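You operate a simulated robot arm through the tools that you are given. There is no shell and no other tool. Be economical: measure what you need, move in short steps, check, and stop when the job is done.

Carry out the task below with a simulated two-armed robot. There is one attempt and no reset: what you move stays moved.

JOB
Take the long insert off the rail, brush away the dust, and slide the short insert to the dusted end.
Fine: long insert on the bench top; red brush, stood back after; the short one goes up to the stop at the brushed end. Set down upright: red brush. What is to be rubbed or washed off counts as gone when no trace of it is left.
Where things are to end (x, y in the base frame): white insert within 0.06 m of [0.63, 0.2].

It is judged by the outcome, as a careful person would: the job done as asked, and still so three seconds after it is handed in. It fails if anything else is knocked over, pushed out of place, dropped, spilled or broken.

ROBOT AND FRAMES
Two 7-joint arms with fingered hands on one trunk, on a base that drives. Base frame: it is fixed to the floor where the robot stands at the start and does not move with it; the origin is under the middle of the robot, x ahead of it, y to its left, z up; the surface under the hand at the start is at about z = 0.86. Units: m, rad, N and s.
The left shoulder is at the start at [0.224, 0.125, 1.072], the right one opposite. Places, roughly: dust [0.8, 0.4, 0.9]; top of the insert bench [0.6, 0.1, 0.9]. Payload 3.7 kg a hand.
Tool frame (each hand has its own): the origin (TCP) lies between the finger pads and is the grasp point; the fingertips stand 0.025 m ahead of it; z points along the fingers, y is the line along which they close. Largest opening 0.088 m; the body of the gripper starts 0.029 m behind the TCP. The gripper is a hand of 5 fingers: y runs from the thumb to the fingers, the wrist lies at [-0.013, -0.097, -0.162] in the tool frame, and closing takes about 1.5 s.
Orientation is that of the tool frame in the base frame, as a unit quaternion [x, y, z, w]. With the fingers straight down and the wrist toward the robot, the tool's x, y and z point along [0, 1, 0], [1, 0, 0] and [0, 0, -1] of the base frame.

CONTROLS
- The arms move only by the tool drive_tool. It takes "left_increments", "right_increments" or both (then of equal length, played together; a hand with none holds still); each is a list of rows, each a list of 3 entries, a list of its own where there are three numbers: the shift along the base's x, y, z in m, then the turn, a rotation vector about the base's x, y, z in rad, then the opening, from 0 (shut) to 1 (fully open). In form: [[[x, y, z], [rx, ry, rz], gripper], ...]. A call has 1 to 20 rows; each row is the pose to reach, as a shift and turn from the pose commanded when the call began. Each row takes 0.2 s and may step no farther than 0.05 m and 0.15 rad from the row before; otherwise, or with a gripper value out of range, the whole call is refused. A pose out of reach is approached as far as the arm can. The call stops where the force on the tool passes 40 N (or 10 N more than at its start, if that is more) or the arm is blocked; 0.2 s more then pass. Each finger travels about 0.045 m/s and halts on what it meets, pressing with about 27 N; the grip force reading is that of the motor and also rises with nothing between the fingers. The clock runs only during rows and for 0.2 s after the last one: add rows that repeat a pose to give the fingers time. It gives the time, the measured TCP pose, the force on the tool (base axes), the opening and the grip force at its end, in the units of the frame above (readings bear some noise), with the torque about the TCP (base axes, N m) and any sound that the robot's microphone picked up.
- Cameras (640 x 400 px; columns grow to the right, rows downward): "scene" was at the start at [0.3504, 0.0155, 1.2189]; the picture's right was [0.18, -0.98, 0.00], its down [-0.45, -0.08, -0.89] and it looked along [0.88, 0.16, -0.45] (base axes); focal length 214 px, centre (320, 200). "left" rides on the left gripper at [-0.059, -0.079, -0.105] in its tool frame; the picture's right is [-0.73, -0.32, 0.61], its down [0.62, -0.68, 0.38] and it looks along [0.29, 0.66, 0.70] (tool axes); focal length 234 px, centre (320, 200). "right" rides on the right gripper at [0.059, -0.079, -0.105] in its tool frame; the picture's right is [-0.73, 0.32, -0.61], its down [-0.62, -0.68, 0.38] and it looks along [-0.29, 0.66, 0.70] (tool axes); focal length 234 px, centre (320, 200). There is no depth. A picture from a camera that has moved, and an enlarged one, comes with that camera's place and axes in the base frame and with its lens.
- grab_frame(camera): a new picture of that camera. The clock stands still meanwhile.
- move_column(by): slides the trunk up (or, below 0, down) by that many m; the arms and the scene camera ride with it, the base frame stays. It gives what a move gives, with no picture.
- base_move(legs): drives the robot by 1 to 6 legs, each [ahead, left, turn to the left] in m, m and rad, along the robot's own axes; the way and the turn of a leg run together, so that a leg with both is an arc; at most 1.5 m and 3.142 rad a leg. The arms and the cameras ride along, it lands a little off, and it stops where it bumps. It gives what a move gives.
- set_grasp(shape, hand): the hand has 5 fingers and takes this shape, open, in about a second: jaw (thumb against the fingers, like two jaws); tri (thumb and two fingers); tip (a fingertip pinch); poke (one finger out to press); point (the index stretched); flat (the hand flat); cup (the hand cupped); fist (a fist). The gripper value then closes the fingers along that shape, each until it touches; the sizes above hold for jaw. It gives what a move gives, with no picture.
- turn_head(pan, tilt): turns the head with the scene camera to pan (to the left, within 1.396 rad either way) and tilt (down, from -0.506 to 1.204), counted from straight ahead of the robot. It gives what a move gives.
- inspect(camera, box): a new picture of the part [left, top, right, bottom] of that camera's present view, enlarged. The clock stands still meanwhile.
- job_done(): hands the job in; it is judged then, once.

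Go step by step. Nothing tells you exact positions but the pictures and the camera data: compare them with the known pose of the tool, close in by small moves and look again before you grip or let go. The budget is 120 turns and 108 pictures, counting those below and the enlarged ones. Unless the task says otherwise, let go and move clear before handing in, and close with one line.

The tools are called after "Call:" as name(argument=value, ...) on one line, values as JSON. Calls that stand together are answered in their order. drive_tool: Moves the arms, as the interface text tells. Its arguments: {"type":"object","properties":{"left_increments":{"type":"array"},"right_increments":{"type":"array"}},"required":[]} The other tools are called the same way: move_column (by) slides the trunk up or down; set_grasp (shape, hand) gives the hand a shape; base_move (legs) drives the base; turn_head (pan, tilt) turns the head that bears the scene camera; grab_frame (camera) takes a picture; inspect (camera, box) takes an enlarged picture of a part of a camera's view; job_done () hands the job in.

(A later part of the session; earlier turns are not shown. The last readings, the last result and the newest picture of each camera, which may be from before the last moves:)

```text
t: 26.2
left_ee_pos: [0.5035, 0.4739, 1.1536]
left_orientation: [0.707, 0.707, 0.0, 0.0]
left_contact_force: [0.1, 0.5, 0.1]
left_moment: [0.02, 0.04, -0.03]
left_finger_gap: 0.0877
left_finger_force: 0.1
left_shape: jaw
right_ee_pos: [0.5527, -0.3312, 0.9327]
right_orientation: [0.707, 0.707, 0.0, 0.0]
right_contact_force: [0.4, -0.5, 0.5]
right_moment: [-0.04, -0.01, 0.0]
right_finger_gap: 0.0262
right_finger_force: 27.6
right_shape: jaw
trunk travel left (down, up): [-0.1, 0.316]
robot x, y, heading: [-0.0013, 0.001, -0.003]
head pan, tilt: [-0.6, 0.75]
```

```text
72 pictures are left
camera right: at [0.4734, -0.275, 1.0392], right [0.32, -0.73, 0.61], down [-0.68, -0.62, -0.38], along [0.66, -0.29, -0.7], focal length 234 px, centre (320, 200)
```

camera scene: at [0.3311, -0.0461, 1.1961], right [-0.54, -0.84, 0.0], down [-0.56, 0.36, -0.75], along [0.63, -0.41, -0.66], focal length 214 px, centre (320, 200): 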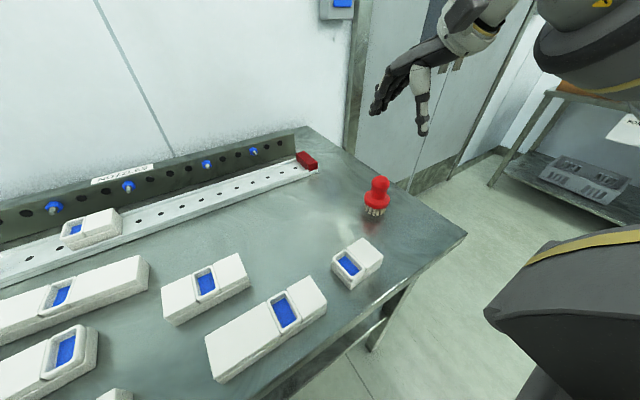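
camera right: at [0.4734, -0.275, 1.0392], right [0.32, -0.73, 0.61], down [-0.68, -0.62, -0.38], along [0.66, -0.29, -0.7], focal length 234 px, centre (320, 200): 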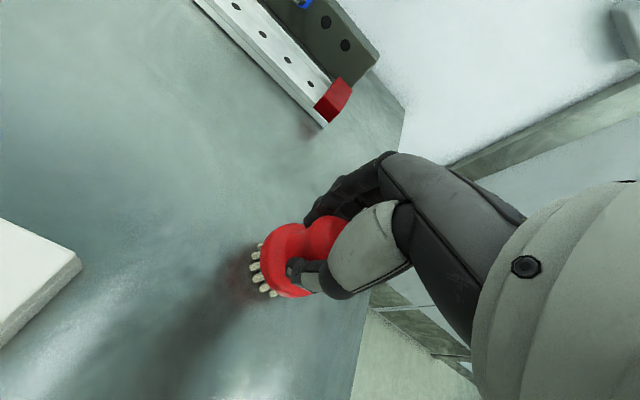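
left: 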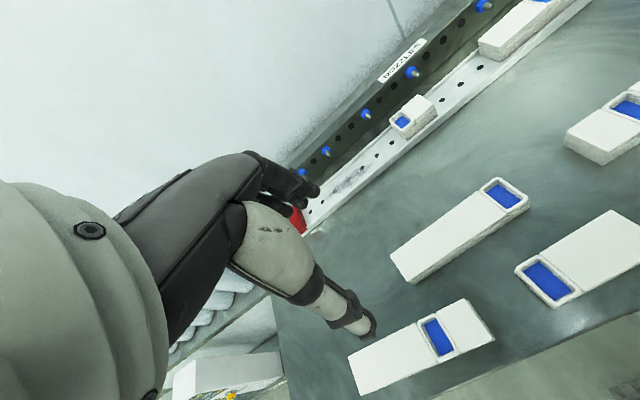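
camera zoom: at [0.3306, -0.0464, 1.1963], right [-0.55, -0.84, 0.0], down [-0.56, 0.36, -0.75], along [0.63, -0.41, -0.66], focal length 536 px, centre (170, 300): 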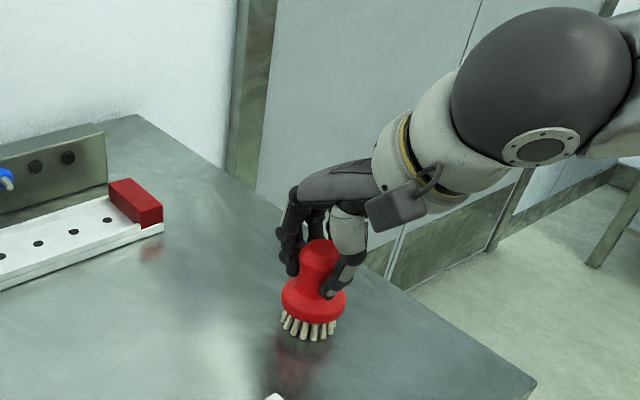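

The brush is gripped at (0.5527,-0.3312,0.9327), which I'll use for putting it back. I'll lift it and carry it toward the dust.

Call:
drive_tool(right_increments=[[[0, 0, 0.03], [0, 0, 0], 0.1], [[0, 0, 0.07], [0, 0, 0], 0.1], [[0, 0, 0.11], [0, 0, 0], 0.1], [[0, 0.02, 0.14], [0, 0, 0], 0.1], [[0.01, 0.06, 0.15], [0, 0, 0], 0.1], [[0.02, 0.105, 0.15], [0, 0, 0], 0.1], [[0.03, 0.15, 0.15], [0, 0, 0], 0.1], [[0.045, 0.195, 0.15], [0, 0, 0], 0.1], [[0.06, 0.24, 0.15], [0, 0, 0], 0.1], [[0.075, 0.285, 0.15], [0, 0, 0], 0.1], [[0.09, 0.33, 0.15], [0, 0, 0], 0.1], [[0.105, 0.375, 0.15], [0, 0, 0], 0.1], [[0.12, 0.42, 0.15], [0, 0, 0], 0.1], [[0.135, 0.465, 0.15], [0, 0, 0], 0.1], [[0.15, 0.51, 0.15], [0, 0, 0], 0.1], [[0.165, 0.555, 0.15], [0, 0, 0], 0.1], [[0.185, 0.6, 0.15], [0, 0, 0], 0.1], [[0.205, 0.64, 0.15], [0, 0, 0], 0.1], [[0.219, 0.671, 0.15], [0, 0, 0], 0.1], [[0.219, 0.671, 0.15], [0, 0, 0], 0.1]])

Call:
turn_head(pan=0.45, tilt=0.6)

Call:
grab_frame(camera="right")

Call:
grab_frame(camera="left")

```text
t: 30.4
left_ee_pos: [0.5008, 0.472, 1.1534]
left_orientation: [0.708, 0.707, 0.0, 0.0]
left_contact_force: [-0.2, 0.2, -0.8]
left_moment: [-0.01, 0.0, 0.02]
left_finger_gap: 0.0876
left_finger_force: 0.1
left_shape: jaw
right_ee_pos: [0.6613, -0.0477, 1.0892]
right_orientation: [0.707, 0.707, 0.001, 0.0]
right_contact_force: [-0.7, 0.3, -0.1]
right_moment: [0.03, 0.01, 0.03]
right_finger_gap: 0.0259
right_finger_force: 26.8
right_shape: jaw
right hand out of reach, approached as far as the arm can: row 11, 12, 13, 14, 15, 16, 17, 18, 19, 20
trunk travel left (down, up): [-0.1, 0.316]
robot x, y, heading: [0.0004, 0.0001, -0.002]
head pan, tilt: [-0.6, 0.75]
```

```text
t: 31.8
left_ee_pos: [0.5033, 0.4731, 1.154]
left_orientation: [0.707, 0.707, 0.0, 0.0]
left_contact_force: [0.0, -0.2, 0.1]
left_moment: [0.0, 0.01, 0.02]
left_finger_gap: 0.0877
left_finger_force: 0.2
left_shape: jaw
right_ee_pos: [0.6624, -0.0458, 1.0892]
right_orientation: [0.707, 0.707, -0.001, 0.0]
right_contact_force: [0.0, -0.1, 0.0]
right_moment: [-0.01, -0.03, 0.0]
right_finger_gap: 0.0259
right_finger_force: 27.7
right_shape: jaw
trunk travel left (down, up): [-0.1, 0.316]
robot x, y, heading: [0.0002, 0.0006, 0.002]
head pan, tilt: [0.45, 0.6]
```

```text
71 pictures are left
camera right: at [0.5839, 0.0104, 1.1945], right [0.32, -0.73, 0.61], down [-0.68, -0.62, -0.38], along [0.66, -0.29, -0.7], focal length 234 px, centre (320, 200)
```

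right: 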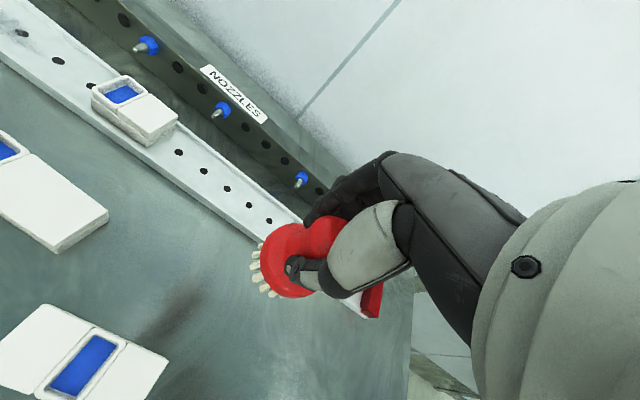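

```text
70 pictures are left
camera left: at [0.4248, 0.4155, 1.2583], right [-0.32, -0.73, -0.61], down [-0.68, 0.62, -0.38], along [0.66, 0.29, -0.7], focal length 234 px, centre (320, 200)
```

left: 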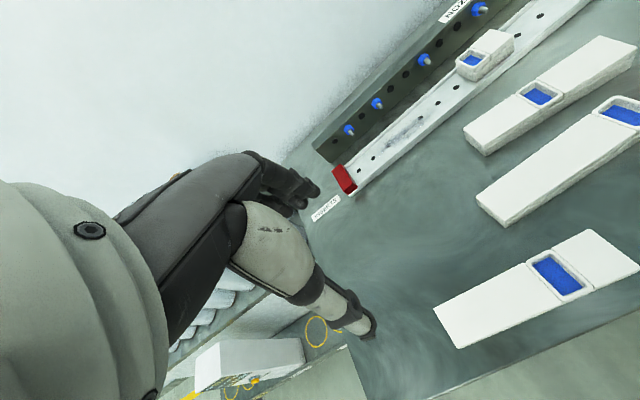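

The right arm got stuck at y≈-0.05, though it reached (0.65,0.19) earlier with a different posture. I'll try a nearer path, pulling in x and moving across.

Call:
drive_tool(right_increments=[[[-0.04, 0, 0], [0, 0, 0], 0.1], [[-0.08, 0.01, 0], [0, 0, 0], 0.1], [[-0.1, 0.05, 0], [0, 0, 0], 0.1], [[-0.1, 0.09, 0], [0, 0, 0], 0.1], [[-0.1, 0.13, 0], [0, 0, 0], 0.1], [[-0.1, 0.17, 0], [0, 0, 0], 0.1], [[-0.1, 0.2, 0], [0, 0, 0], 0.1], [[-0.1, 0.2, 0], [0, 0, 0], 0.1]])

Call:
grab_frame(camera="scene")

```text
t: 33.5
left_ee_pos: [0.5042, 0.473, 1.1535]
left_orientation: [0.707, 0.707, 0.0, 0.0]
left_contact_force: [0.4, -0.4, 0.0]
left_moment: [-0.02, -0.01, 0.04]
left_finger_gap: 0.0877
left_finger_force: 0.1
left_shape: jaw
right_ee_pos: [0.5763, -0.0341, 1.089]
right_orientation: [0.708, 0.706, 0.001, 0.0]
right_contact_force: [0.8, -0.1, -0.9]
right_moment: [-0.03, -0.05, 0.0]
right_finger_gap: 0.0257
right_finger_force: 27.4
right_shape: jaw
right hand out of reach, approached as far as the arm can: row 3, 4, 5, 6, 7, 8
trunk travel left (down, up): [-0.1, 0.316]
robot x, y, heading: [0.0029, -0.0009, 0.002]
head pan, tilt: [0.45, 0.6]
```

```text
69 pictures are left
camera scene: at [0.3391, 0.0379, 1.2051], right [0.44, -0.9, 0.0], down [-0.52, -0.26, -0.81], along [0.73, 0.36, -0.58], focal length 214 px, centre (320, 200)
```

scene: 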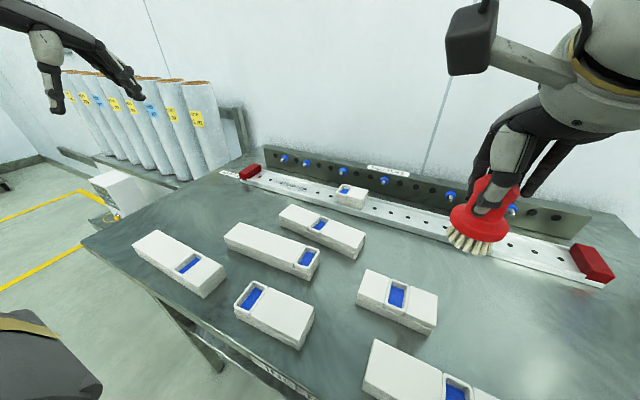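

I'll yaw the hand so the wrist lies along the natural line of the forearm, then move across again.

Call:
drive_tool(right_increments=[[[0, 0, 0], [0, 0, 0.14], 0.1], [[0, 0, 0], [0, 0, 0.28], 0.1], [[0, 0, 0], [0, 0, 0.42], 0.1], [[0, 0, 0], [0, 0, 0.56], 0.1], [[0.03, 0.03, 0], [0, 0, 0.6], 0.1], [[0.06, 0.06, 0], [0, 0, 0.6], 0.1], [[0.08, 0.1, 0], [0, 0, 0.6], 0.1], [[0.1, 0.14, 0], [0, 0, 0.6], 0.1], [[0.1, 0.18, 0], [0, 0, 0.6], 0.1], [[0.1, 0.18, 0], [0, 0, 0.6], 0.1]])

```text
t: 35.8
left_ee_pos: [0.503, 0.4746, 1.1529]
left_orientation: [0.707, 0.707, 0.001, 0.0]
left_contact_force: [-0.7, -0.2, 1.3]
left_moment: [0.03, 0.01, 0.02]
left_finger_gap: 0.0876
left_finger_force: 0.0
left_shape: jaw
right_ee_pos: [0.6175, 0.0116, 1.0866]
right_orientation: [0.467, 0.884, 0.0, 0.0]
right_contact_force: [0.7, 0.1, -1.7]
right_moment: [0.0, -0.02, -0.01]
right_finger_gap: 0.0255
right_finger_force: 26.8
right_shape: jaw
right hand out of reach, approached as far as the arm can: row 6, 7, 8, 9, 10
trunk travel left (down, up): [-0.1, 0.316]
robot x, y, heading: [-0.0026, 0.0082, -0.0]
head pan, tilt: [0.45, 0.6]
```

That is still blocked, so I'll drive the base 0.33 m left instead, with the left hand tucked in first.

Call:
drive_tool(left_increments=[[[-0.02, -0.04, 0], [0, 0, 0], 1], [[-0.04, -0.08, 0.01], [0, 0, 0], 1], [[-0.06, -0.12, 0.02], [0, 0, 0], 1], [[-0.08, -0.16, 0.03], [0, 0, 0], 1], [[-0.08, -0.16, 0.03], [0, 0, 0], 1]])

Call:
base_move(legs=[[0, 0.33, 0]])

Call:
grab_frame(camera="scene")

Call:
grab_frame(camera="right")

```text
t: 37.0
left_ee_pos: [0.4234, 0.3119, 1.1851]
left_orientation: [0.707, 0.707, -0.001, -0.001]
left_contact_force: [0.3, 0.1, -1.1]
left_moment: [0.0, -0.01, -0.01]
left_finger_gap: 0.0879
left_finger_force: 0.1
left_shape: jaw
right_ee_pos: [0.6173, 0.012, 1.087]
right_orientation: [0.467, 0.884, 0.0, 0.0]
right_contact_force: [-0.3, -0.7, -1.2]
right_moment: [0.02, 0.0, -0.02]
right_finger_gap: 0.0257
right_finger_force: 27.3
right_shape: jaw
trunk travel left (down, up): [-0.1, 0.316]
robot x, y, heading: [-0.0013, -0.0015, -0.001]
head pan, tilt: [0.45, 0.6]
```

```text
t: 40.5
left_ee_pos: [0.426, 0.6423, 1.1856]
left_orientation: [0.709, 0.705, -0.001, 0.0]
left_contact_force: [-0.1, 0.0, -0.3]
left_moment: [0.02, -0.04, 0.02]
left_finger_gap: 0.0876
left_finger_force: 0.1
left_shape: jaw
right_ee_pos: [0.6167, 0.3431, 1.0873]
right_orientation: [0.469, 0.883, 0.0, 0.0]
right_contact_force: [-0.7, -0.7, -0.7]
right_moment: [0.02, -0.01, -0.04]
right_finger_gap: 0.0256
right_finger_force: 27.0
right_shape: jaw
trunk travel left (down, up): [-0.1, 0.316]
robot x, y, heading: [0.0048, 0.3347, -0.008]
head pan, tilt: [0.45, 0.6]
```

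```text
68 pictures are left
camera scene: at [0.3409, 0.3708, 1.2072], right [0.43, -0.9, 0.0], down [-0.51, -0.24, -0.82], along [0.74, 0.36, -0.57], focal length 214 px, centre (320, 200)
```

scene: 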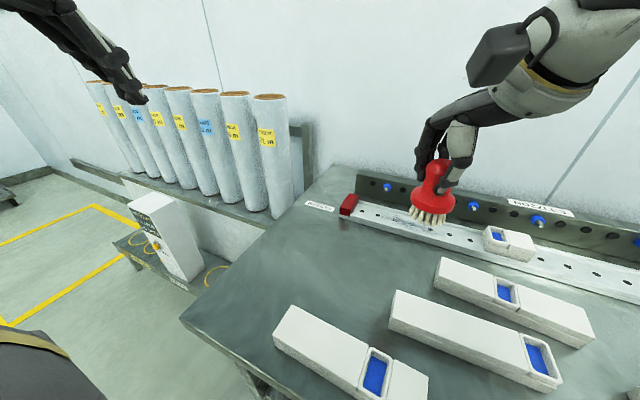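

```text
67 pictures are left
camera right: at [0.5188, 0.346, 1.1936], right [0.67, -0.42, 0.61], down [-0.21, -0.9, -0.38], along [0.71, 0.13, -0.7], focal length 234 px, centre (320, 200)
```

right: 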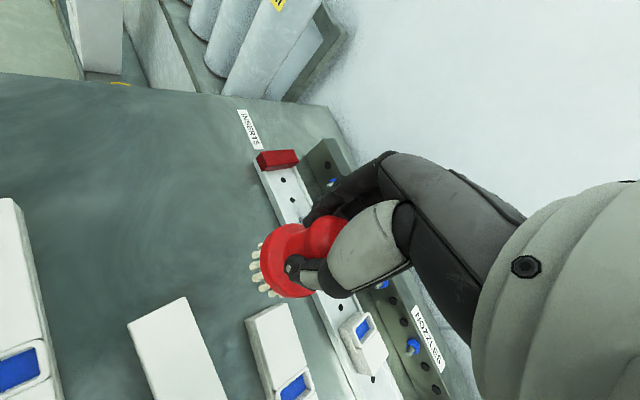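

Driving worked: the brush is above (0.617,0.343). I'll drive another 0.13 m left for reach margin, then move the brush over the rail.

Call:
base_move(legs=[[0, 0.13, 0]])

Call:
inspect(camera="scene", box=[300, 130, 620, 330])

Call:
grab_frame(camera="right")

```text
t: 42.2
left_ee_pos: [0.4267, 0.773, 1.1862]
left_orientation: [0.708, 0.706, 0.0, 0.0]
left_contact_force: [-0.2, -0.8, 0.3]
left_moment: [0.0, -0.01, 0.0]
left_finger_gap: 0.0874
left_finger_force: 0.0
left_shape: jaw
right_ee_pos: [0.6178, 0.4724, 1.0881]
right_orientation: [0.468, 0.884, 0.0, 0.0]
right_contact_force: [-0.3, -0.5, -0.5]
right_moment: [-0.01, -0.03, -0.01]
right_finger_gap: 0.0253
right_finger_force: 26.9
right_shape: jaw
trunk travel left (down, up): [-0.1, 0.316]
robot x, y, heading: [0.0038, 0.4651, -0.002]
head pan, tilt: [0.45, 0.6]
```

```text
2.00 times, centred on (460, 230) of scene
camera zoom: at [0.3415, 0.5002, 1.2072], right [0.43, -0.9, 0.0], down [-0.51, -0.24, -0.82], along [0.74, 0.36, -0.57], focal length 429 px, centre (40, 140)
```

zoom: 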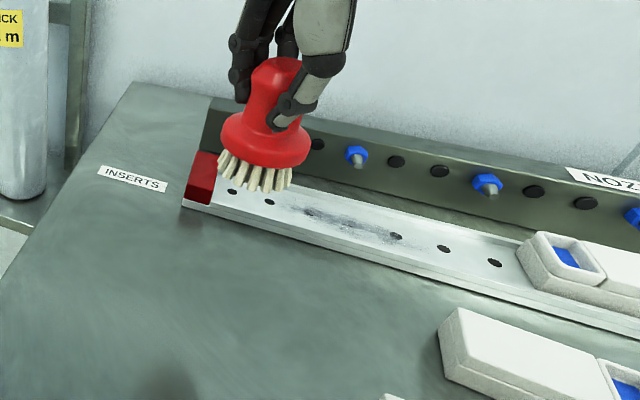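

```text
65 pictures are left
camera right: at [0.5194, 0.4755, 1.1936], right [0.67, -0.42, 0.61], down [-0.21, -0.9, -0.38], along [0.71, 0.13, -0.7], focal length 234 px, centre (320, 200)
```

right: 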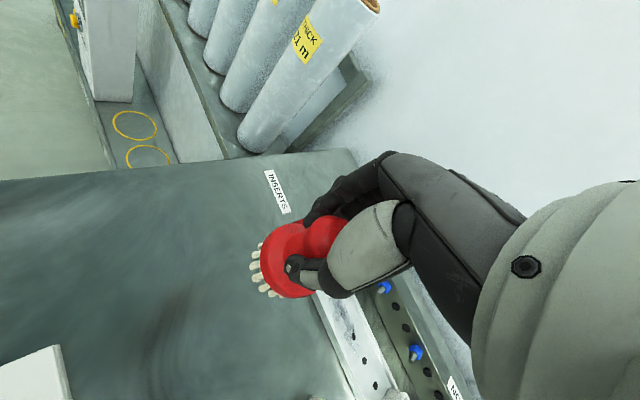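

The dust spans roughly y 0.29–0.43 along rail axis x≈0.775. I'll bring the brush to (0.774,0.42) just above the channel.

Call:
drive_tool(right_increments=[[[0.035, -0.02, 0], [0, 0, 0], 0.1], [[0.075, -0.04, 0], [0, 0, 0], 0.1], [[0.115, -0.052, 0], [0, 0, 0], 0.1], [[0.156, -0.052, -0.02], [0, 0, 0], 0.1], [[0.156, -0.052, -0.06], [0, 0, 0], 0.1], [[0.156, -0.052, -0.1], [0, 0, 0], 0.1], [[0.156, -0.052, -0.125], [0, 0, 0], 0.1], [[0.156, -0.052, -0.125], [0, 0, 0], 0.1]])

Call:
inspect(camera="scene", box=[300, 130, 620, 330])

Call:
grab_frame(camera="right")

```text
t: 44.0
left_ee_pos: [0.4254, 0.7723, 1.1856]
left_orientation: [0.708, 0.706, 0.0, 0.0]
left_contact_force: [-0.3, 0.7, -0.8]
left_moment: [0.02, 0.0, 0.0]
left_finger_gap: 0.0878
left_finger_force: 0.2
left_shape: jaw
right_ee_pos: [0.7728, 0.4187, 0.9627]
right_orientation: [0.468, 0.884, 0.0, 0.0]
right_contact_force: [-0.5, -0.2, 0.0]
right_moment: [-0.01, 0.02, 0.02]
right_finger_gap: 0.0253
right_finger_force: 27.6
right_shape: jaw
right hand out of reach, approached as far as the arm can: row 4, 5, 6
trunk travel left (down, up): [-0.1, 0.316]
robot x, y, heading: [0.0, 0.4652, -0.001]
head pan, tilt: [0.45, 0.6]
```

```text
2.00 times, centred on (460, 230) of scene
camera zoom: at [0.3414, 0.4997, 1.2073], right [0.43, -0.9, 0.0], down [-0.51, -0.24, -0.83], along [0.74, 0.36, -0.56], focal length 429 px, centre (40, 140)
```

zoom: 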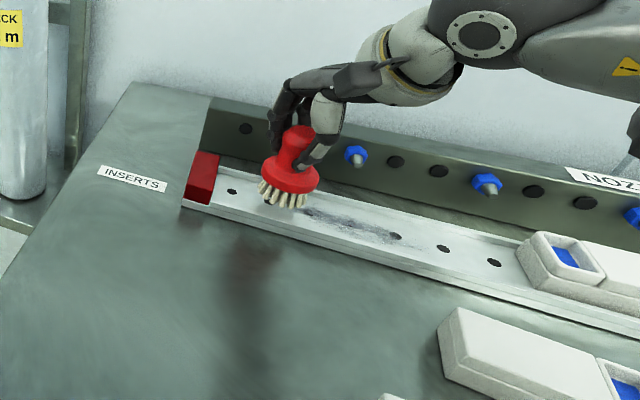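

```text
63 pictures are left
camera right: at [0.6745, 0.4222, 1.0681], right [0.67, -0.42, 0.61], down [-0.21, -0.9, -0.38], along [0.71, 0.13, -0.7], focal length 234 px, centre (320, 200)
```

right: 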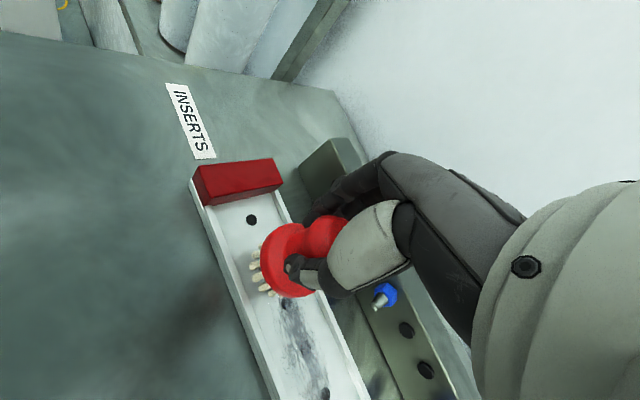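

The brush is centred over the channel and clear of the pegs. I'll lower it to touch.

Call:
drive_tool(right_increments=[[[0.001, 0.01, -0.006], [0, 0, 0], 0.1], [[0.001, 0.015, -0.011], [0, 0, 0], 0.1], [[0.001, 0.015, -0.014], [0, 0, 0], 0.1], [[0.001, 0.015, -0.016], [0, 0, 0], 0.1], [[0.001, 0.015, -0.018], [0, 0, 0], 0.1]])

Call:
inspect(camera="scene", box=[380, 170, 540, 270])

```text
t: 45.2
left_ee_pos: [0.427, 0.772, 1.1852]
left_orientation: [0.708, 0.706, 0.0, 0.0]
left_contact_force: [0.4, 0.0, 0.7]
left_moment: [0.03, -0.02, 0.01]
left_finger_gap: 0.0878
left_finger_force: 0.1
left_shape: jaw
right_ee_pos: [0.7757, 0.4179, 0.9444]
right_orientation: [0.468, 0.884, 0.0, 0.001]
right_contact_force: [-0.4, -0.6, -1.3]
right_moment: [-0.01, -0.04, -0.01]
right_finger_gap: 0.0254
right_finger_force: 26.7
right_shape: jaw
right hand out of reach, approached as far as the arm can: row 1, 2, 3, 4, 5
trunk travel left (down, up): [-0.1, 0.316]
robot x, y, heading: [-0.0003, 0.4622, -0.004]
head pan, tilt: [0.45, 0.6]
```

```text
4.00 times, centred on (460, 220) of scene
camera zoom: at [0.3417, 0.4998, 1.2071], right [0.43, -0.9, 0.0], down [-0.51, -0.24, -0.82], along [0.74, 0.36, -0.57], focal length 858 px, centre (-240, 120)
```

zoom: 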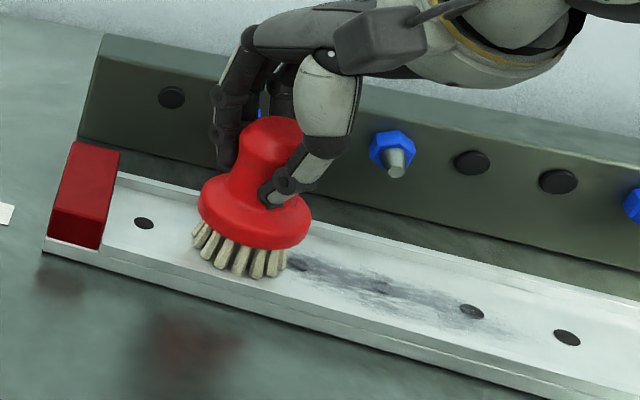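

It's at the +y reach limit here, but the bristles are nearly touching at the dust's left edge. I'll press down slightly and stroke right.

Call:
drive_tool(right_increments=[[[0, 0, -0.002], [0, 0, 0], 0.1], [[0, 0, -0.004], [0, 0, 0], 0.1], [[0, -0.02, -0.004], [0, 0, 0], 0.1], [[0, -0.04, -0.004], [0, 0, 0], 0.1], [[0, -0.06, -0.004], [0, 0, 0], 0.1], [[0, -0.08, -0.004], [0, 0, 0], 0.1], [[0, -0.1, -0.004], [0, 0, 0], 0.1], [[0, -0.12, -0.004], [0, 0, 0], 0.1], [[0, -0.14, -0.004], [0, 0, 0], 0.1], [[0, -0.16, -0.004], [0, 0, 0], 0.1]])

Call:
inspect(camera="scene", box=[380, 170, 620, 320])

```text
t: 47.5
left_ee_pos: [0.4254, 0.7724, 1.1856]
left_orientation: [0.708, 0.706, 0.001, 0.001]
left_contact_force: [0.5, 0.6, 0.0]
left_moment: [0.0, 0.02, -0.05]
left_finger_gap: 0.0878
left_finger_force: 0.0
left_shape: jaw
right_ee_pos: [0.7758, 0.2672, 0.9427]
right_orientation: [0.47, 0.883, -0.001, 0.001]
right_contact_force: [-0.4, -0.6, 8.8]
right_moment: [0.0, -0.09, 0.04]
right_finger_gap: 0.0262
right_finger_force: 26.9
right_shape: jaw
right hand out of reach, approached as far as the arm can: row 10
trunk travel left (down, up): [-0.1, 0.316]
robot x, y, heading: [-0.0012, 0.46, -0.002]
head pan, tilt: [0.45, 0.6]
```

```text
2.67 times, centred on (500, 245) of scene
camera zoom: at [0.3404, 0.5007, 1.2075], right [0.43, -0.9, 0.0], down [-0.51, -0.24, -0.83], along [0.74, 0.36, -0.56], focal length 572 px, centre (-160, 80)
```

zoom: 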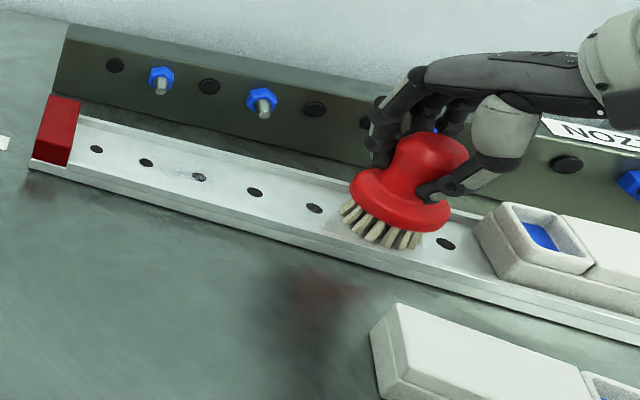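

Nearly all gone in one stroke, with perhaps a faint trace near the third hole. I'll do more strokes back and forth with slight x offsets.

Call:
drive_tool(right_increments=[[[0.004, 0.02, 0], [0, 0, 0], 0.1], [[0.004, 0.045, 0], [0, 0, 0], 0.1], [[0.004, 0.07, 0], [0, 0, 0], 0.1], [[0.004, 0.095, 0], [0, 0, 0], 0.1], [[0.004, 0.12, 0], [0, 0, 0], 0.1], [[0.004, 0.145, 0], [0, 0, 0], 0.1], [[-0.003, 0.145, 0], [0, 0, 0], 0.1], [[-0.005, 0.12, 0], [0, 0, 0], 0.1], [[-0.005, 0.095, 0], [0, 0, 0], 0.1], [[-0.005, 0.07, 0], [0, 0, 0], 0.1], [[-0.005, 0.045, 0], [0, 0, 0], 0.1], [[-0.005, 0.02, 0], [0, 0, 0], 0.1], [[-0.005, 0.0, 0], [0, 0, 0], 0.1], [[0, 0.02, 0], [0, 0, 0], 0.1], [[0, 0.045, 0], [0, 0, 0], 0.1], [[0, 0.07, 0], [0, 0, 0], 0.1], [[0, 0.095, 0], [0, 0, 0], 0.1], [[0, 0.12, 0], [0, 0, 0], 0.1], [[0, 0.145, 0], [0, 0, 0], 0.1], [[0, 0.145, 0.02], [0, 0, 0], 0.1]])

Call:
inspect(camera="scene", box=[380, 170, 540, 270])

Call:
inspect(camera="scene", box=[450, 200, 610, 300])

```text
t: 51.6
left_ee_pos: [0.4239, 0.7729, 1.1855]
left_orientation: [0.709, 0.705, 0.0, 0.001]
left_contact_force: [0.4, 0.6, 0.5]
left_moment: [0.01, -0.03, -0.02]
left_finger_gap: 0.0877
left_finger_force: 0.1
left_shape: jaw
right_ee_pos: [0.7752, 0.4113, 0.9638]
right_orientation: [0.469, 0.883, 0.0, 0.0]
right_contact_force: [-0.5, -0.9, 0.2]
right_moment: [-0.02, 0.0, 0.03]
right_finger_gap: 0.0262
right_finger_force: 26.7
right_shape: jaw
trunk travel left (down, up): [-0.1, 0.316]
robot x, y, heading: [0.0066, 0.4605, -0.004]
head pan, tilt: [0.45, 0.6]
```

```text
4.00 times, centred on (460, 220) of scene
camera zoom: at [0.3403, 0.5, 1.2076], right [0.43, -0.9, 0.0], down [-0.51, -0.24, -0.83], along [0.74, 0.36, -0.56], focal length 858 px, centre (-240, 120)
```

zoom: 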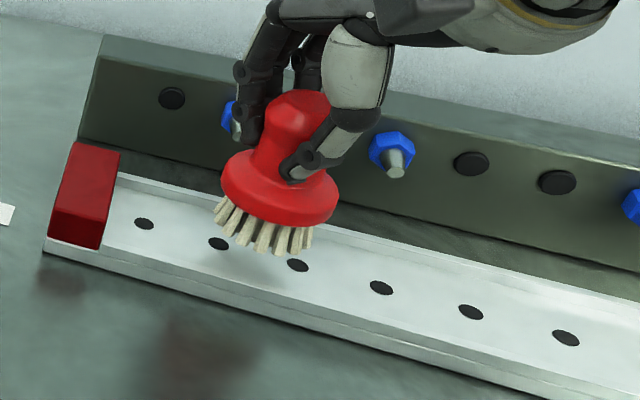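

```text
4.00 times, centred on (530, 250) of scene
camera zoom: at [0.3403, 0.5, 1.2076], right [0.43, -0.9, 0.0], down [-0.51, -0.24, -0.83], along [0.74, 0.36, -0.56], focal length 858 px, centre (-520, 0)
```

zoom: 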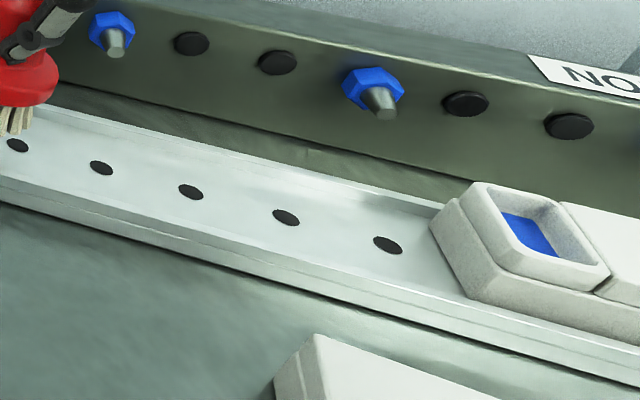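

The rail looks clean. I'll lift the brush away and recheck the part it was covering.

Call:
drive_tool(right_increments=[[[-0.02, -0.01, 0.04], [0, 0, 0], 0.1], [[-0.06, -0.02, 0.065], [0, 0, 0], 0.1], [[-0.1, -0.03, 0.09], [0, 0, 0], 0.1], [[-0.14, -0.04, 0.11], [0, 0, 0], 0.1], [[-0.16, -0.06, 0.125], [0, 0, 0], 0.1], [[-0.16, -0.06, 0.125], [0, 0, 0], 0.1]])

Call:
inspect(camera="scene", box=[360, 160, 520, 260])

Call:
grab_frame(camera="left")

```text
t: 53.0
left_ee_pos: [0.4262, 0.7728, 1.1856]
left_orientation: [0.708, 0.706, 0.0, -0.001]
left_contact_force: [-0.2, -0.5, -0.5]
left_moment: [0.01, -0.04, -0.02]
left_finger_gap: 0.0877
left_finger_force: 0.1
left_shape: jaw
right_ee_pos: [0.6157, 0.3509, 1.087]
right_orientation: [0.468, 0.884, 0.0, 0.0]
right_contact_force: [0.3, -0.1, -0.4]
right_moment: [0.01, 0.03, 0.0]
right_finger_gap: 0.0257
right_finger_force: 26.4
right_shape: jaw
trunk travel left (down, up): [-0.1, 0.316]
robot x, y, heading: [0.0024, 0.4653, -0.002]
head pan, tilt: [0.45, 0.6]
```

```text
4.00 times, centred on (440, 210) of scene
camera zoom: at [0.3419, 0.5002, 1.207], right [0.43, -0.9, 0.0], down [-0.51, -0.24, -0.82], along [0.74, 0.36, -0.57], focal length 858 px, centre (-160, 160)
```

zoom: 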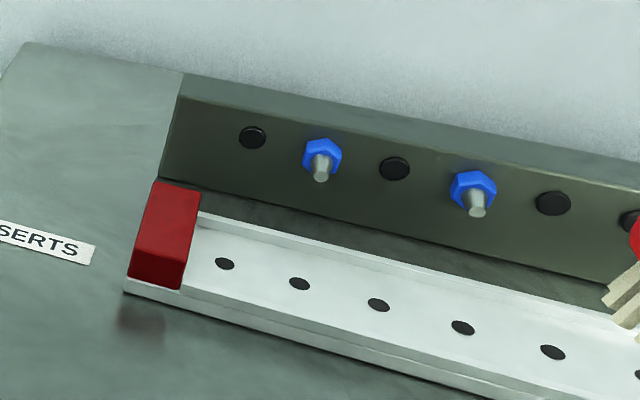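

```text
57 pictures are left
camera left: at [0.3475, 0.7149, 1.2898], right [-0.33, -0.72, -0.61], down [-0.68, 0.63, -0.38], along [0.66, 0.29, -0.7], focal length 234 px, centre (320, 200)
```

left: 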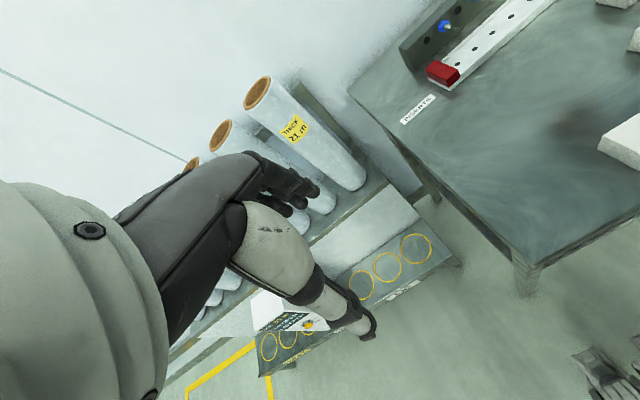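

The rail is clean end to end. I'll drive back right to return the brush.

Call:
base_move(legs=[[0, -0.465, 0]])

Call:
drive_tool(right_increments=[[[0, -0.02, 0], [0, 0, -0.14], 0.1], [[-0.01, -0.06, 0], [0, 0, -0.28], 0.1], [[-0.02, -0.1, 0], [0, 0, -0.42], 0.1], [[-0.03, -0.14, 0], [0, 0, -0.55], 0.1], [[-0.045, -0.17, -0.02], [0, 0, -0.6], 0.1], [[-0.06, -0.2, -0.04], [0, 0, -0.6], 0.1], [[-0.06, -0.2, -0.04], [0, 0, -0.6], 0.1]])

Call:
turn_head(pan=-0.6, tilt=0.75)

Call:
grab_frame(camera="right")

```text
t: 57.6
left_ee_pos: [0.4237, 0.3156, 1.1841]
left_orientation: [0.707, 0.707, -0.001, -0.001]
left_contact_force: [0.4, 0.6, 0.7]
left_moment: [-0.01, 0.04, 0.02]
left_finger_gap: 0.0877
left_finger_force: 0.0
left_shape: jaw
right_ee_pos: [0.6144, -0.1059, 1.0873]
right_orientation: [0.467, 0.884, 0.001, 0.0]
right_contact_force: [-0.7, -0.2, -1.1]
right_moment: [-0.02, 0.03, 0.05]
right_finger_gap: 0.0258
right_finger_force: 27.1
right_shape: jaw
trunk travel left (down, up): [-0.1, 0.316]
robot x, y, heading: [0.0025, 0.0073, 0.001]
head pan, tilt: [0.45, 0.6]
```

```text
t: 59.2
left_ee_pos: [0.4233, 0.316, 1.185]
left_orientation: [0.707, 0.707, 0.001, 0.0]
left_contact_force: [-0.3, 0.7, -0.7]
left_moment: [0.02, 0.0, -0.02]
left_finger_gap: 0.0876
left_finger_force: 0.1
left_shape: jaw
right_ee_pos: [0.5564, -0.304, 1.048]
right_orientation: [0.707, 0.707, -0.001, 0.001]
right_contact_force: [0.4, -0.1, -0.3]
right_moment: [-0.02, -0.02, -0.02]
right_finger_gap: 0.0257
right_finger_force: 27.2
right_shape: jaw
trunk travel left (down, up): [-0.1, 0.316]
robot x, y, heading: [-0.0029, 0.0075, 0.004]
head pan, tilt: [0.45, 0.6]
```

```text
t: 60.5
left_ee_pos: [0.4229, 0.315, 1.1857]
left_orientation: [0.708, 0.706, 0.0, -0.001]
left_contact_force: [0.4, 0.4, 0.1]
left_moment: [0.01, 0.04, -0.01]
left_finger_gap: 0.0875
left_finger_force: 0.0
left_shape: jaw
right_ee_pos: [0.5571, -0.3047, 1.0476]
right_orientation: [0.708, 0.706, 0.0, 0.0]
right_contact_force: [-0.3, -0.2, -0.1]
right_moment: [0.01, 0.01, -0.01]
right_finger_gap: 0.0256
right_finger_force: 27.6
right_shape: jaw
trunk travel left (down, up): [-0.1, 0.316]
robot x, y, heading: [0.0026, 0.0085, 0.002]
head pan, tilt: [-0.6, 0.75]
```

```text
56 pictures are left
camera right: at [0.4779, -0.2479, 1.1533], right [0.32, -0.73, 0.61], down [-0.68, -0.62, -0.38], along [0.66, -0.29, -0.7], focal length 234 px, centre (320, 200)
```

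right: 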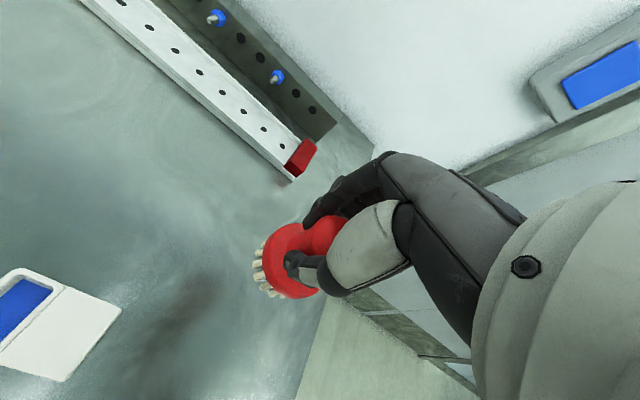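

Next I'll move over the original spot and lower.

Call:
drive_tool(right_increments=[[[-0.004, -0.026, -0.02], [0, 0, 0], 0.1], [[-0.004, -0.026, -0.05], [0, 0, 0], 0.1], [[-0.004, -0.026, -0.08], [0, 0, 0], 0.1], [[-0.004, -0.026, -0.1], [0, 0, 0], 0.1], [[-0.004, -0.026, -0.105], [0, 0, 0], 0.1], [[-0.004, -0.026, -0.105], [0, 0, 0], 0.1]])

Call:
inspect(camera="scene", box=[300, 120, 460, 240])

```text
t: 61.9
left_ee_pos: [0.4223, 0.3141, 1.185]
left_orientation: [0.708, 0.706, 0.0, -0.001]
left_contact_force: [-0.1, -1.1, 0.1]
left_moment: [0.02, -0.03, -0.04]
left_finger_gap: 0.0875
left_finger_force: 0.1
left_shape: jaw
right_ee_pos: [0.5516, -0.3313, 0.9417]
right_orientation: [0.707, 0.707, 0.0, 0.0]
right_contact_force: [0.1, 0.4, -0.8]
right_moment: [-0.03, 0.02, 0.0]
right_finger_gap: 0.0255
right_finger_force: 26.9
right_shape: jaw
trunk travel left (down, up): [-0.1, 0.316]
robot x, y, heading: [-0.0, 0.0087, -0.002]
head pan, tilt: [-0.6, 0.75]
```

```text
3.33 times, centred on (380, 180) of scene
camera zoom: at [0.3309, -0.0418, 1.1964], right [-0.55, -0.84, 0.0], down [-0.56, 0.36, -0.75], along [0.63, -0.41, -0.66], focal length 715 px, centre (120, 267)
```

zoom: 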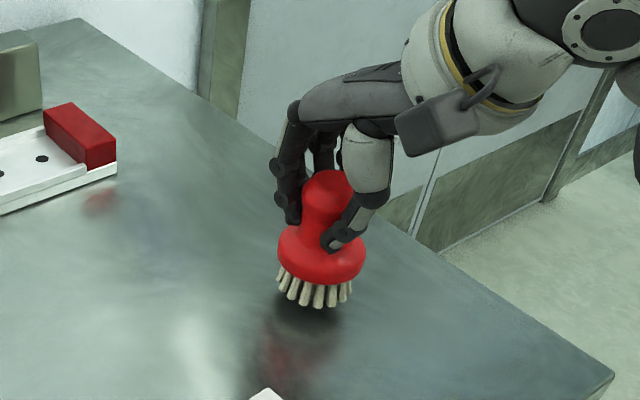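

The brush is upright and just above the bench. I'll lower in millimetre steps.

Call:
drive_tool(right_increments=[[[0, 0, -0.002], [0, 0, 0], 0.1], [[0, 0, -0.004], [0, 0, 0], 0.1], [[0, 0, -0.006], [0, 0, 0], 0.1], [[0, 0, -0.008], [0, 0, 0], 0.1], [[0, 0, -0.009], [0, 0, 0], 0.1]])

```text
t: 63.1
left_ee_pos: [0.4256, 0.3144, 1.185]
left_orientation: [0.707, 0.707, 0.0, 0.001]
left_contact_force: [-0.2, -0.6, 0.3]
left_moment: [0.0, 0.04, -0.01]
left_finger_gap: 0.088
left_finger_force: 0.1
left_shape: jaw
right_ee_pos: [0.5511, -0.3307, 0.9348]
right_orientation: [0.708, 0.707, 0.0, 0.0]
right_contact_force: [0.2, -0.7, -0.2]
right_moment: [0.0, 0.0, -0.04]
right_finger_gap: 0.0256
right_finger_force: 27.1
right_shape: jaw
trunk travel left (down, up): [-0.1, 0.316]
robot x, y, heading: [0.0019, 0.0042, 0.002]
head pan, tilt: [-0.6, 0.75]
```

Call:
drive_tool(right_increments=[[[0, 0, -0.001], [0, 0, 0], 0.1], [[0, 0, -0.002], [0, 0, 0], 0.1], [[0, 0, -0.003], [0, 0, 0], 0.1], [[0, 0, -0.003], [0, 0, 0], 0.1]])

Call:
inspect(camera="scene", box=[300, 120, 460, 240])

```text
t: 64.1
left_ee_pos: [0.424, 0.3146, 1.1865]
left_orientation: [0.707, 0.707, 0.0, 0.0]
left_contact_force: [-0.3, 0.3, -0.7]
left_moment: [0.01, 0.03, 0.01]
left_finger_gap: 0.0878
left_finger_force: 0.1
left_shape: jaw
right_ee_pos: [0.5502, -0.3308, 0.9311]
right_orientation: [0.708, 0.707, 0.0, 0.0]
right_contact_force: [0.9, -0.1, -1.1]
right_moment: [0.02, 0.0, -0.02]
right_finger_gap: 0.0257
right_finger_force: 26.9
right_shape: jaw
trunk travel left (down, up): [-0.1, 0.316]
robot x, y, heading: [-0.0023, 0.0036, -0.004]
head pan, tilt: [-0.6, 0.75]
```

```text
3.33 times, centred on (380, 180) of scene
camera zoom: at [0.3309, -0.0418, 1.1963], right [-0.55, -0.84, 0.0], down [-0.56, 0.36, -0.75], along [0.63, -0.41, -0.66], focal length 715 px, centre (120, 267)
```

zoom: 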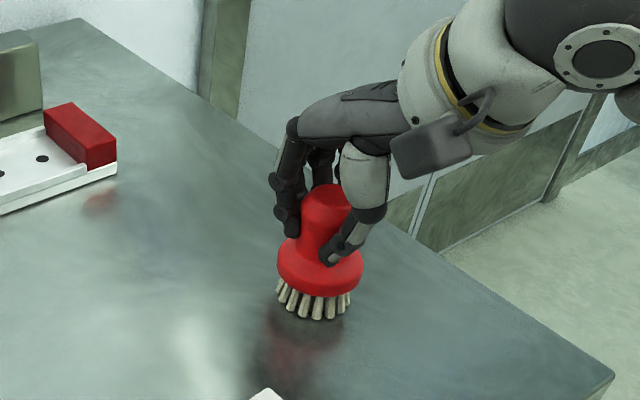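

No contact yet; the brush likely slid up a little in the grip while brushing. I'll continue down.

Call:
drive_tool(right_increments=[[[0, 0, -0.001], [0, 0, 0], 0.1], [[0, 0, -0.002], [0, 0, 0], 0.1], [[0, 0, -0.003], [0, 0, 0], 0.1], [[0, 0, -0.003], [0, 0, 0], 0.1]])

```text
t: 65.1
left_ee_pos: [0.4224, 0.3164, 1.1862]
left_orientation: [0.708, 0.707, 0.0, 0.0]
left_contact_force: [-0.2, 0.2, -1.3]
left_moment: [-0.05, -0.03, -0.03]
left_finger_gap: 0.0878
left_finger_force: 0.0
left_shape: jaw
right_ee_pos: [0.5504, -0.3319, 0.9304]
right_orientation: [0.708, 0.706, 0.002, 0.001]
right_contact_force: [1.1, -2.0, 12.0]
right_moment: [-0.08, -0.12, 0.02]
right_finger_gap: 0.0257
right_finger_force: 27.3
right_shape: jaw
trunk travel left (down, up): [-0.1, 0.316]
robot x, y, heading: [0.0016, 0.006, 0.002]
head pan, tilt: [-0.6, 0.75]
```

Contact, with 12 N upward. I'll ease up 1.5 mm and open slowly.

Call:
drive_tool(right_increments=[[[0, 0, 0.0015], [0, 0, 0], 0.1], [[0, 0, 0.0015], [0, 0, 0], 0.35], [[0, 0, 0.0015], [0, 0, 0], 0.5], [[0, 0, 0.0015], [0, 0, 0], 0.7], [[0, 0, 0.0015], [0, 0, 0], 0.9], [[0, 0, 0.0015], [0, 0, 0], 1], [[0, 0, 0.0015], [0, 0, 0], 1], [[0, 0, 0.0015], [0, 0, 0], 1]])

Call:
inspect(camera="scene", box=[300, 120, 460, 240])

Call:
grab_frame(camera="right")

```text
t: 66.9
left_ee_pos: [0.4249, 0.3148, 1.1868]
left_orientation: [0.707, 0.707, 0.0, 0.0]
left_contact_force: [0.4, 0.4, 0.1]
left_moment: [0.04, 0.0, -0.01]
left_finger_gap: 0.0875
left_finger_force: 0.0
left_shape: jaw
right_ee_pos: [0.5508, -0.3311, 0.9292]
right_orientation: [0.708, 0.707, 0.0, -0.001]
right_contact_force: [0.0, 0.6, -0.6]
right_moment: [0.01, -0.03, -0.01]
right_finger_gap: 0.0878
right_finger_force: 0.1
right_shape: jaw
trunk travel left (down, up): [-0.1, 0.316]
robot x, y, heading: [-0.0015, 0.0069, -0.002]
head pan, tilt: [-0.6, 0.75]
```

```text
3.33 times, centred on (380, 180) of scene
camera zoom: at [0.3308, -0.0419, 1.1963], right [-0.55, -0.84, 0.0], down [-0.56, 0.36, -0.75], along [0.63, -0.41, -0.66], focal length 715 px, centre (120, 267)
```

zoom: 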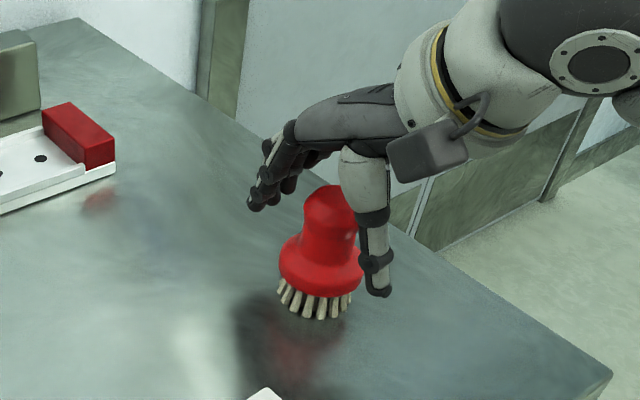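

```text
52 pictures are left
camera right: at [0.4717, -0.2739, 1.0356], right [0.32, -0.73, 0.61], down [-0.68, -0.62, -0.38], along [0.66, -0.29, -0.7], focal length 234 px, centre (320, 200)
```

right: 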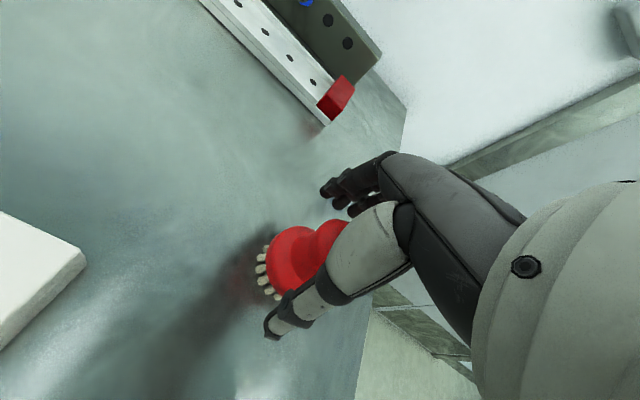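

The brush stands free. I'll raise the right hand clear, bring the left hand up near the short insert and look there.

Call:
drive_tool(right_increments=[[[0, 0, 0.03], [0, 0, 0], 1], [[0, 0, 0.07], [0, 0, 0], 1], [[0, 0, 0.11], [0, 0, 0], 1], [[-0.02, 0, 0.15], [0, 0, 0], 1], [[-0.05, 0, 0.18], [0, 0, 0], 1], [[-0.08, 0, 0.2], [0, 0, 0], 1], [[-0.08, 0, 0.2], [0, 0, 0], 1], [[-0.08, 0, 0.2], [0, 0, 0], 1], [[-0.08, 0, 0.2], [0, 0, 0], 1]], left_increments=[[[0.04, -0.01, -0.01], [0, 0, 0], 1], [[0.08, -0.03, -0.02], [0, 0, 0], 1], [[0.12, -0.05, -0.03], [0, 0, 0], 1], [[0.16, -0.07, -0.045], [0, 0, 0], 1], [[0.2, -0.09, -0.06], [0, 0, 0], 1], [[0.24, -0.11, -0.075], [0, 0, 0], 1], [[0.28, -0.13, -0.09], [0, 0, 0], 1], [[0.315, -0.145, -0.11], [0, 0, 0], 1], [[0.347, -0.151, -0.13], [0, 0, 0], 1]])

Call:
turn_head(pan=0.2, tilt=0.6)

Call:
grab_frame(camera="left")

Call:
grab_frame(camera="right")

```text
t: 68.9
left_ee_pos: [0.7727, 0.1634, 1.055]
left_orientation: [0.707, 0.707, 0.0, 0.0]
left_contact_force: [1.6, 0.0, -1.8]
left_moment: [-0.01, 0.01, 0.0]
left_finger_gap: 0.0876
left_finger_force: 0.0
left_shape: jaw
right_ee_pos: [0.4708, -0.3317, 1.1279]
right_orientation: [0.707, 0.707, -0.001, -0.001]
right_contact_force: [0.4, 0.2, 0.3]
right_moment: [0.03, -0.01, 0.0]
right_finger_gap: 0.0877
right_finger_force: 0.1
right_shape: jaw
trunk travel left (down, up): [-0.1, 0.316]
robot x, y, heading: [0.0012, 0.0082, 0.004]
head pan, tilt: [-0.6, 0.75]
```

```text
t: 70.0
left_ee_pos: [0.7714, 0.1639, 1.0562]
left_orientation: [0.708, 0.706, 0.0, 0.0]
left_contact_force: [-0.4, 0.1, 0.0]
left_moment: [0.0, 0.02, -0.02]
left_finger_gap: 0.0876
left_finger_force: 0.0
left_shape: jaw
right_ee_pos: [0.4689, -0.3309, 1.1294]
right_orientation: [0.708, 0.707, 0.0, 0.0]
right_contact_force: [-0.8, -0.5, -1.0]
right_moment: [0.04, -0.02, 0.01]
right_finger_gap: 0.0876
right_finger_force: 0.1
right_shape: jaw
trunk travel left (down, up): [-0.1, 0.316]
robot x, y, heading: [0.0024, 0.0062, -0.0]
head pan, tilt: [0.201, 0.6]
```

```text
51 pictures are left
camera left: at [0.6921, 0.1058, 1.1617], right [-0.32, -0.73, -0.61], down [-0.68, 0.62, -0.38], along [0.66, 0.29, -0.7], focal length 234 px, centre (320, 200)
```

left: 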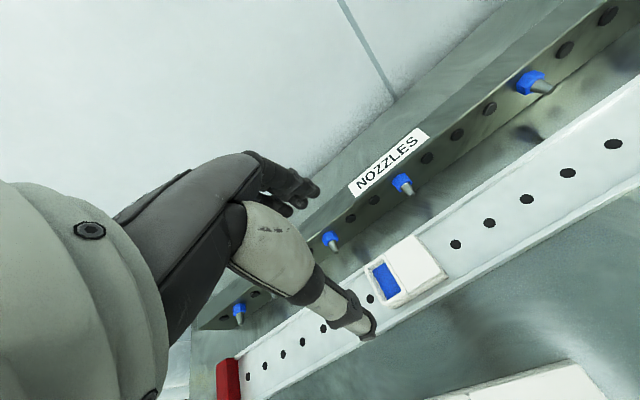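

```text
50 pictures are left
camera right: at [0.3907, -0.2749, 1.2357], right [0.32, -0.73, 0.61], down [-0.68, -0.62, -0.38], along [0.66, -0.29, -0.7], focal length 234 px, centre (320, 200)
```

right: 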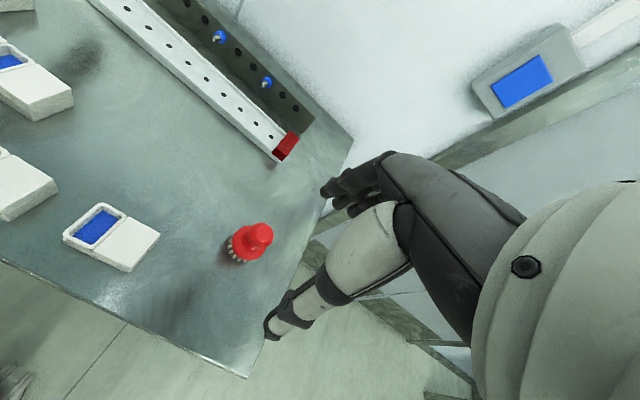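

The brush stands well. The short insert is centred at about (0.772,0.154), so I'll lower the left hand onto it.

Call:
drive_tool(left_increments=[[[0.001, -0.009, -0.03], [0, 0, 0], 1], [[0.001, -0.009, -0.06], [0, 0, 0], 1], [[0.001, -0.009, -0.09], [0, 0, 0], 1], [[0.001, -0.009, -0.12], [0, 0, 0], 1], [[0.001, -0.009, -0.135], [0, 0, 0], 1], [[0.001, -0.009, -0.143], [0, 0, 0], 1], [[0.001, -0.009, -0.143], [0, 0, 0], 1]])

Call:
grab_frame(camera="left")

Call:
grab_frame(camera="scene")

```text
t: 71.6
left_ee_pos: [0.7712, 0.1545, 0.9103]
left_orientation: [0.708, 0.706, 0.0, 0.0]
left_contact_force: [0.0, 1.1, 0.2]
left_moment: [0.03, 0.01, 0.0]
left_finger_gap: 0.0876
left_finger_force: 0.2
left_shape: jaw
right_ee_pos: [0.4699, -0.3331, 1.1295]
right_orientation: [0.708, 0.706, 0.0, 0.0]
right_contact_force: [-0.2, 0.2, 0.1]
right_moment: [0.0, 0.02, -0.01]
right_finger_gap: 0.0878
right_finger_force: 0.2
right_shape: jaw
trunk travel left (down, up): [-0.1, 0.316]
robot x, y, heading: [0.0033, 0.0016, -0.003]
head pan, tilt: [0.201, 0.6]
```

```text
49 pictures are left
camera left: at [0.6928, 0.0964, 1.0165], right [-0.32, -0.73, -0.61], down [-0.68, 0.62, -0.38], along [0.66, 0.29, -0.7], focal length 234 px, centre (320, 200)
```

left: 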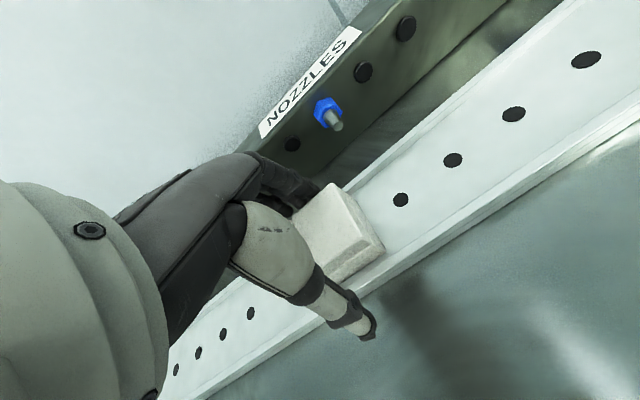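

```text
48 pictures are left
camera scene: at [0.347, 0.0215, 1.2073], right [0.2, -0.98, 0.0], down [-0.55, -0.11, -0.83], along [0.81, 0.16, -0.56], focal length 214 px, centre (320, 200)
```

scene: 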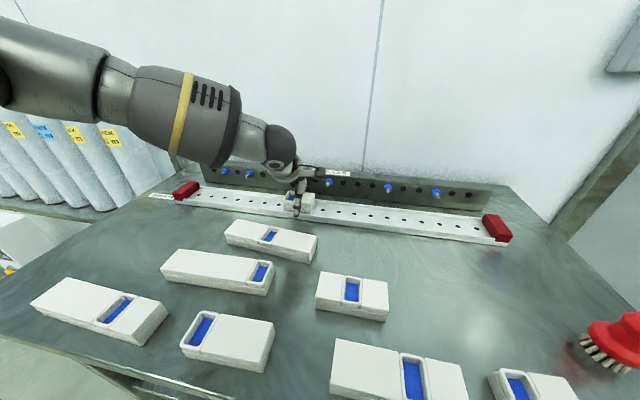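

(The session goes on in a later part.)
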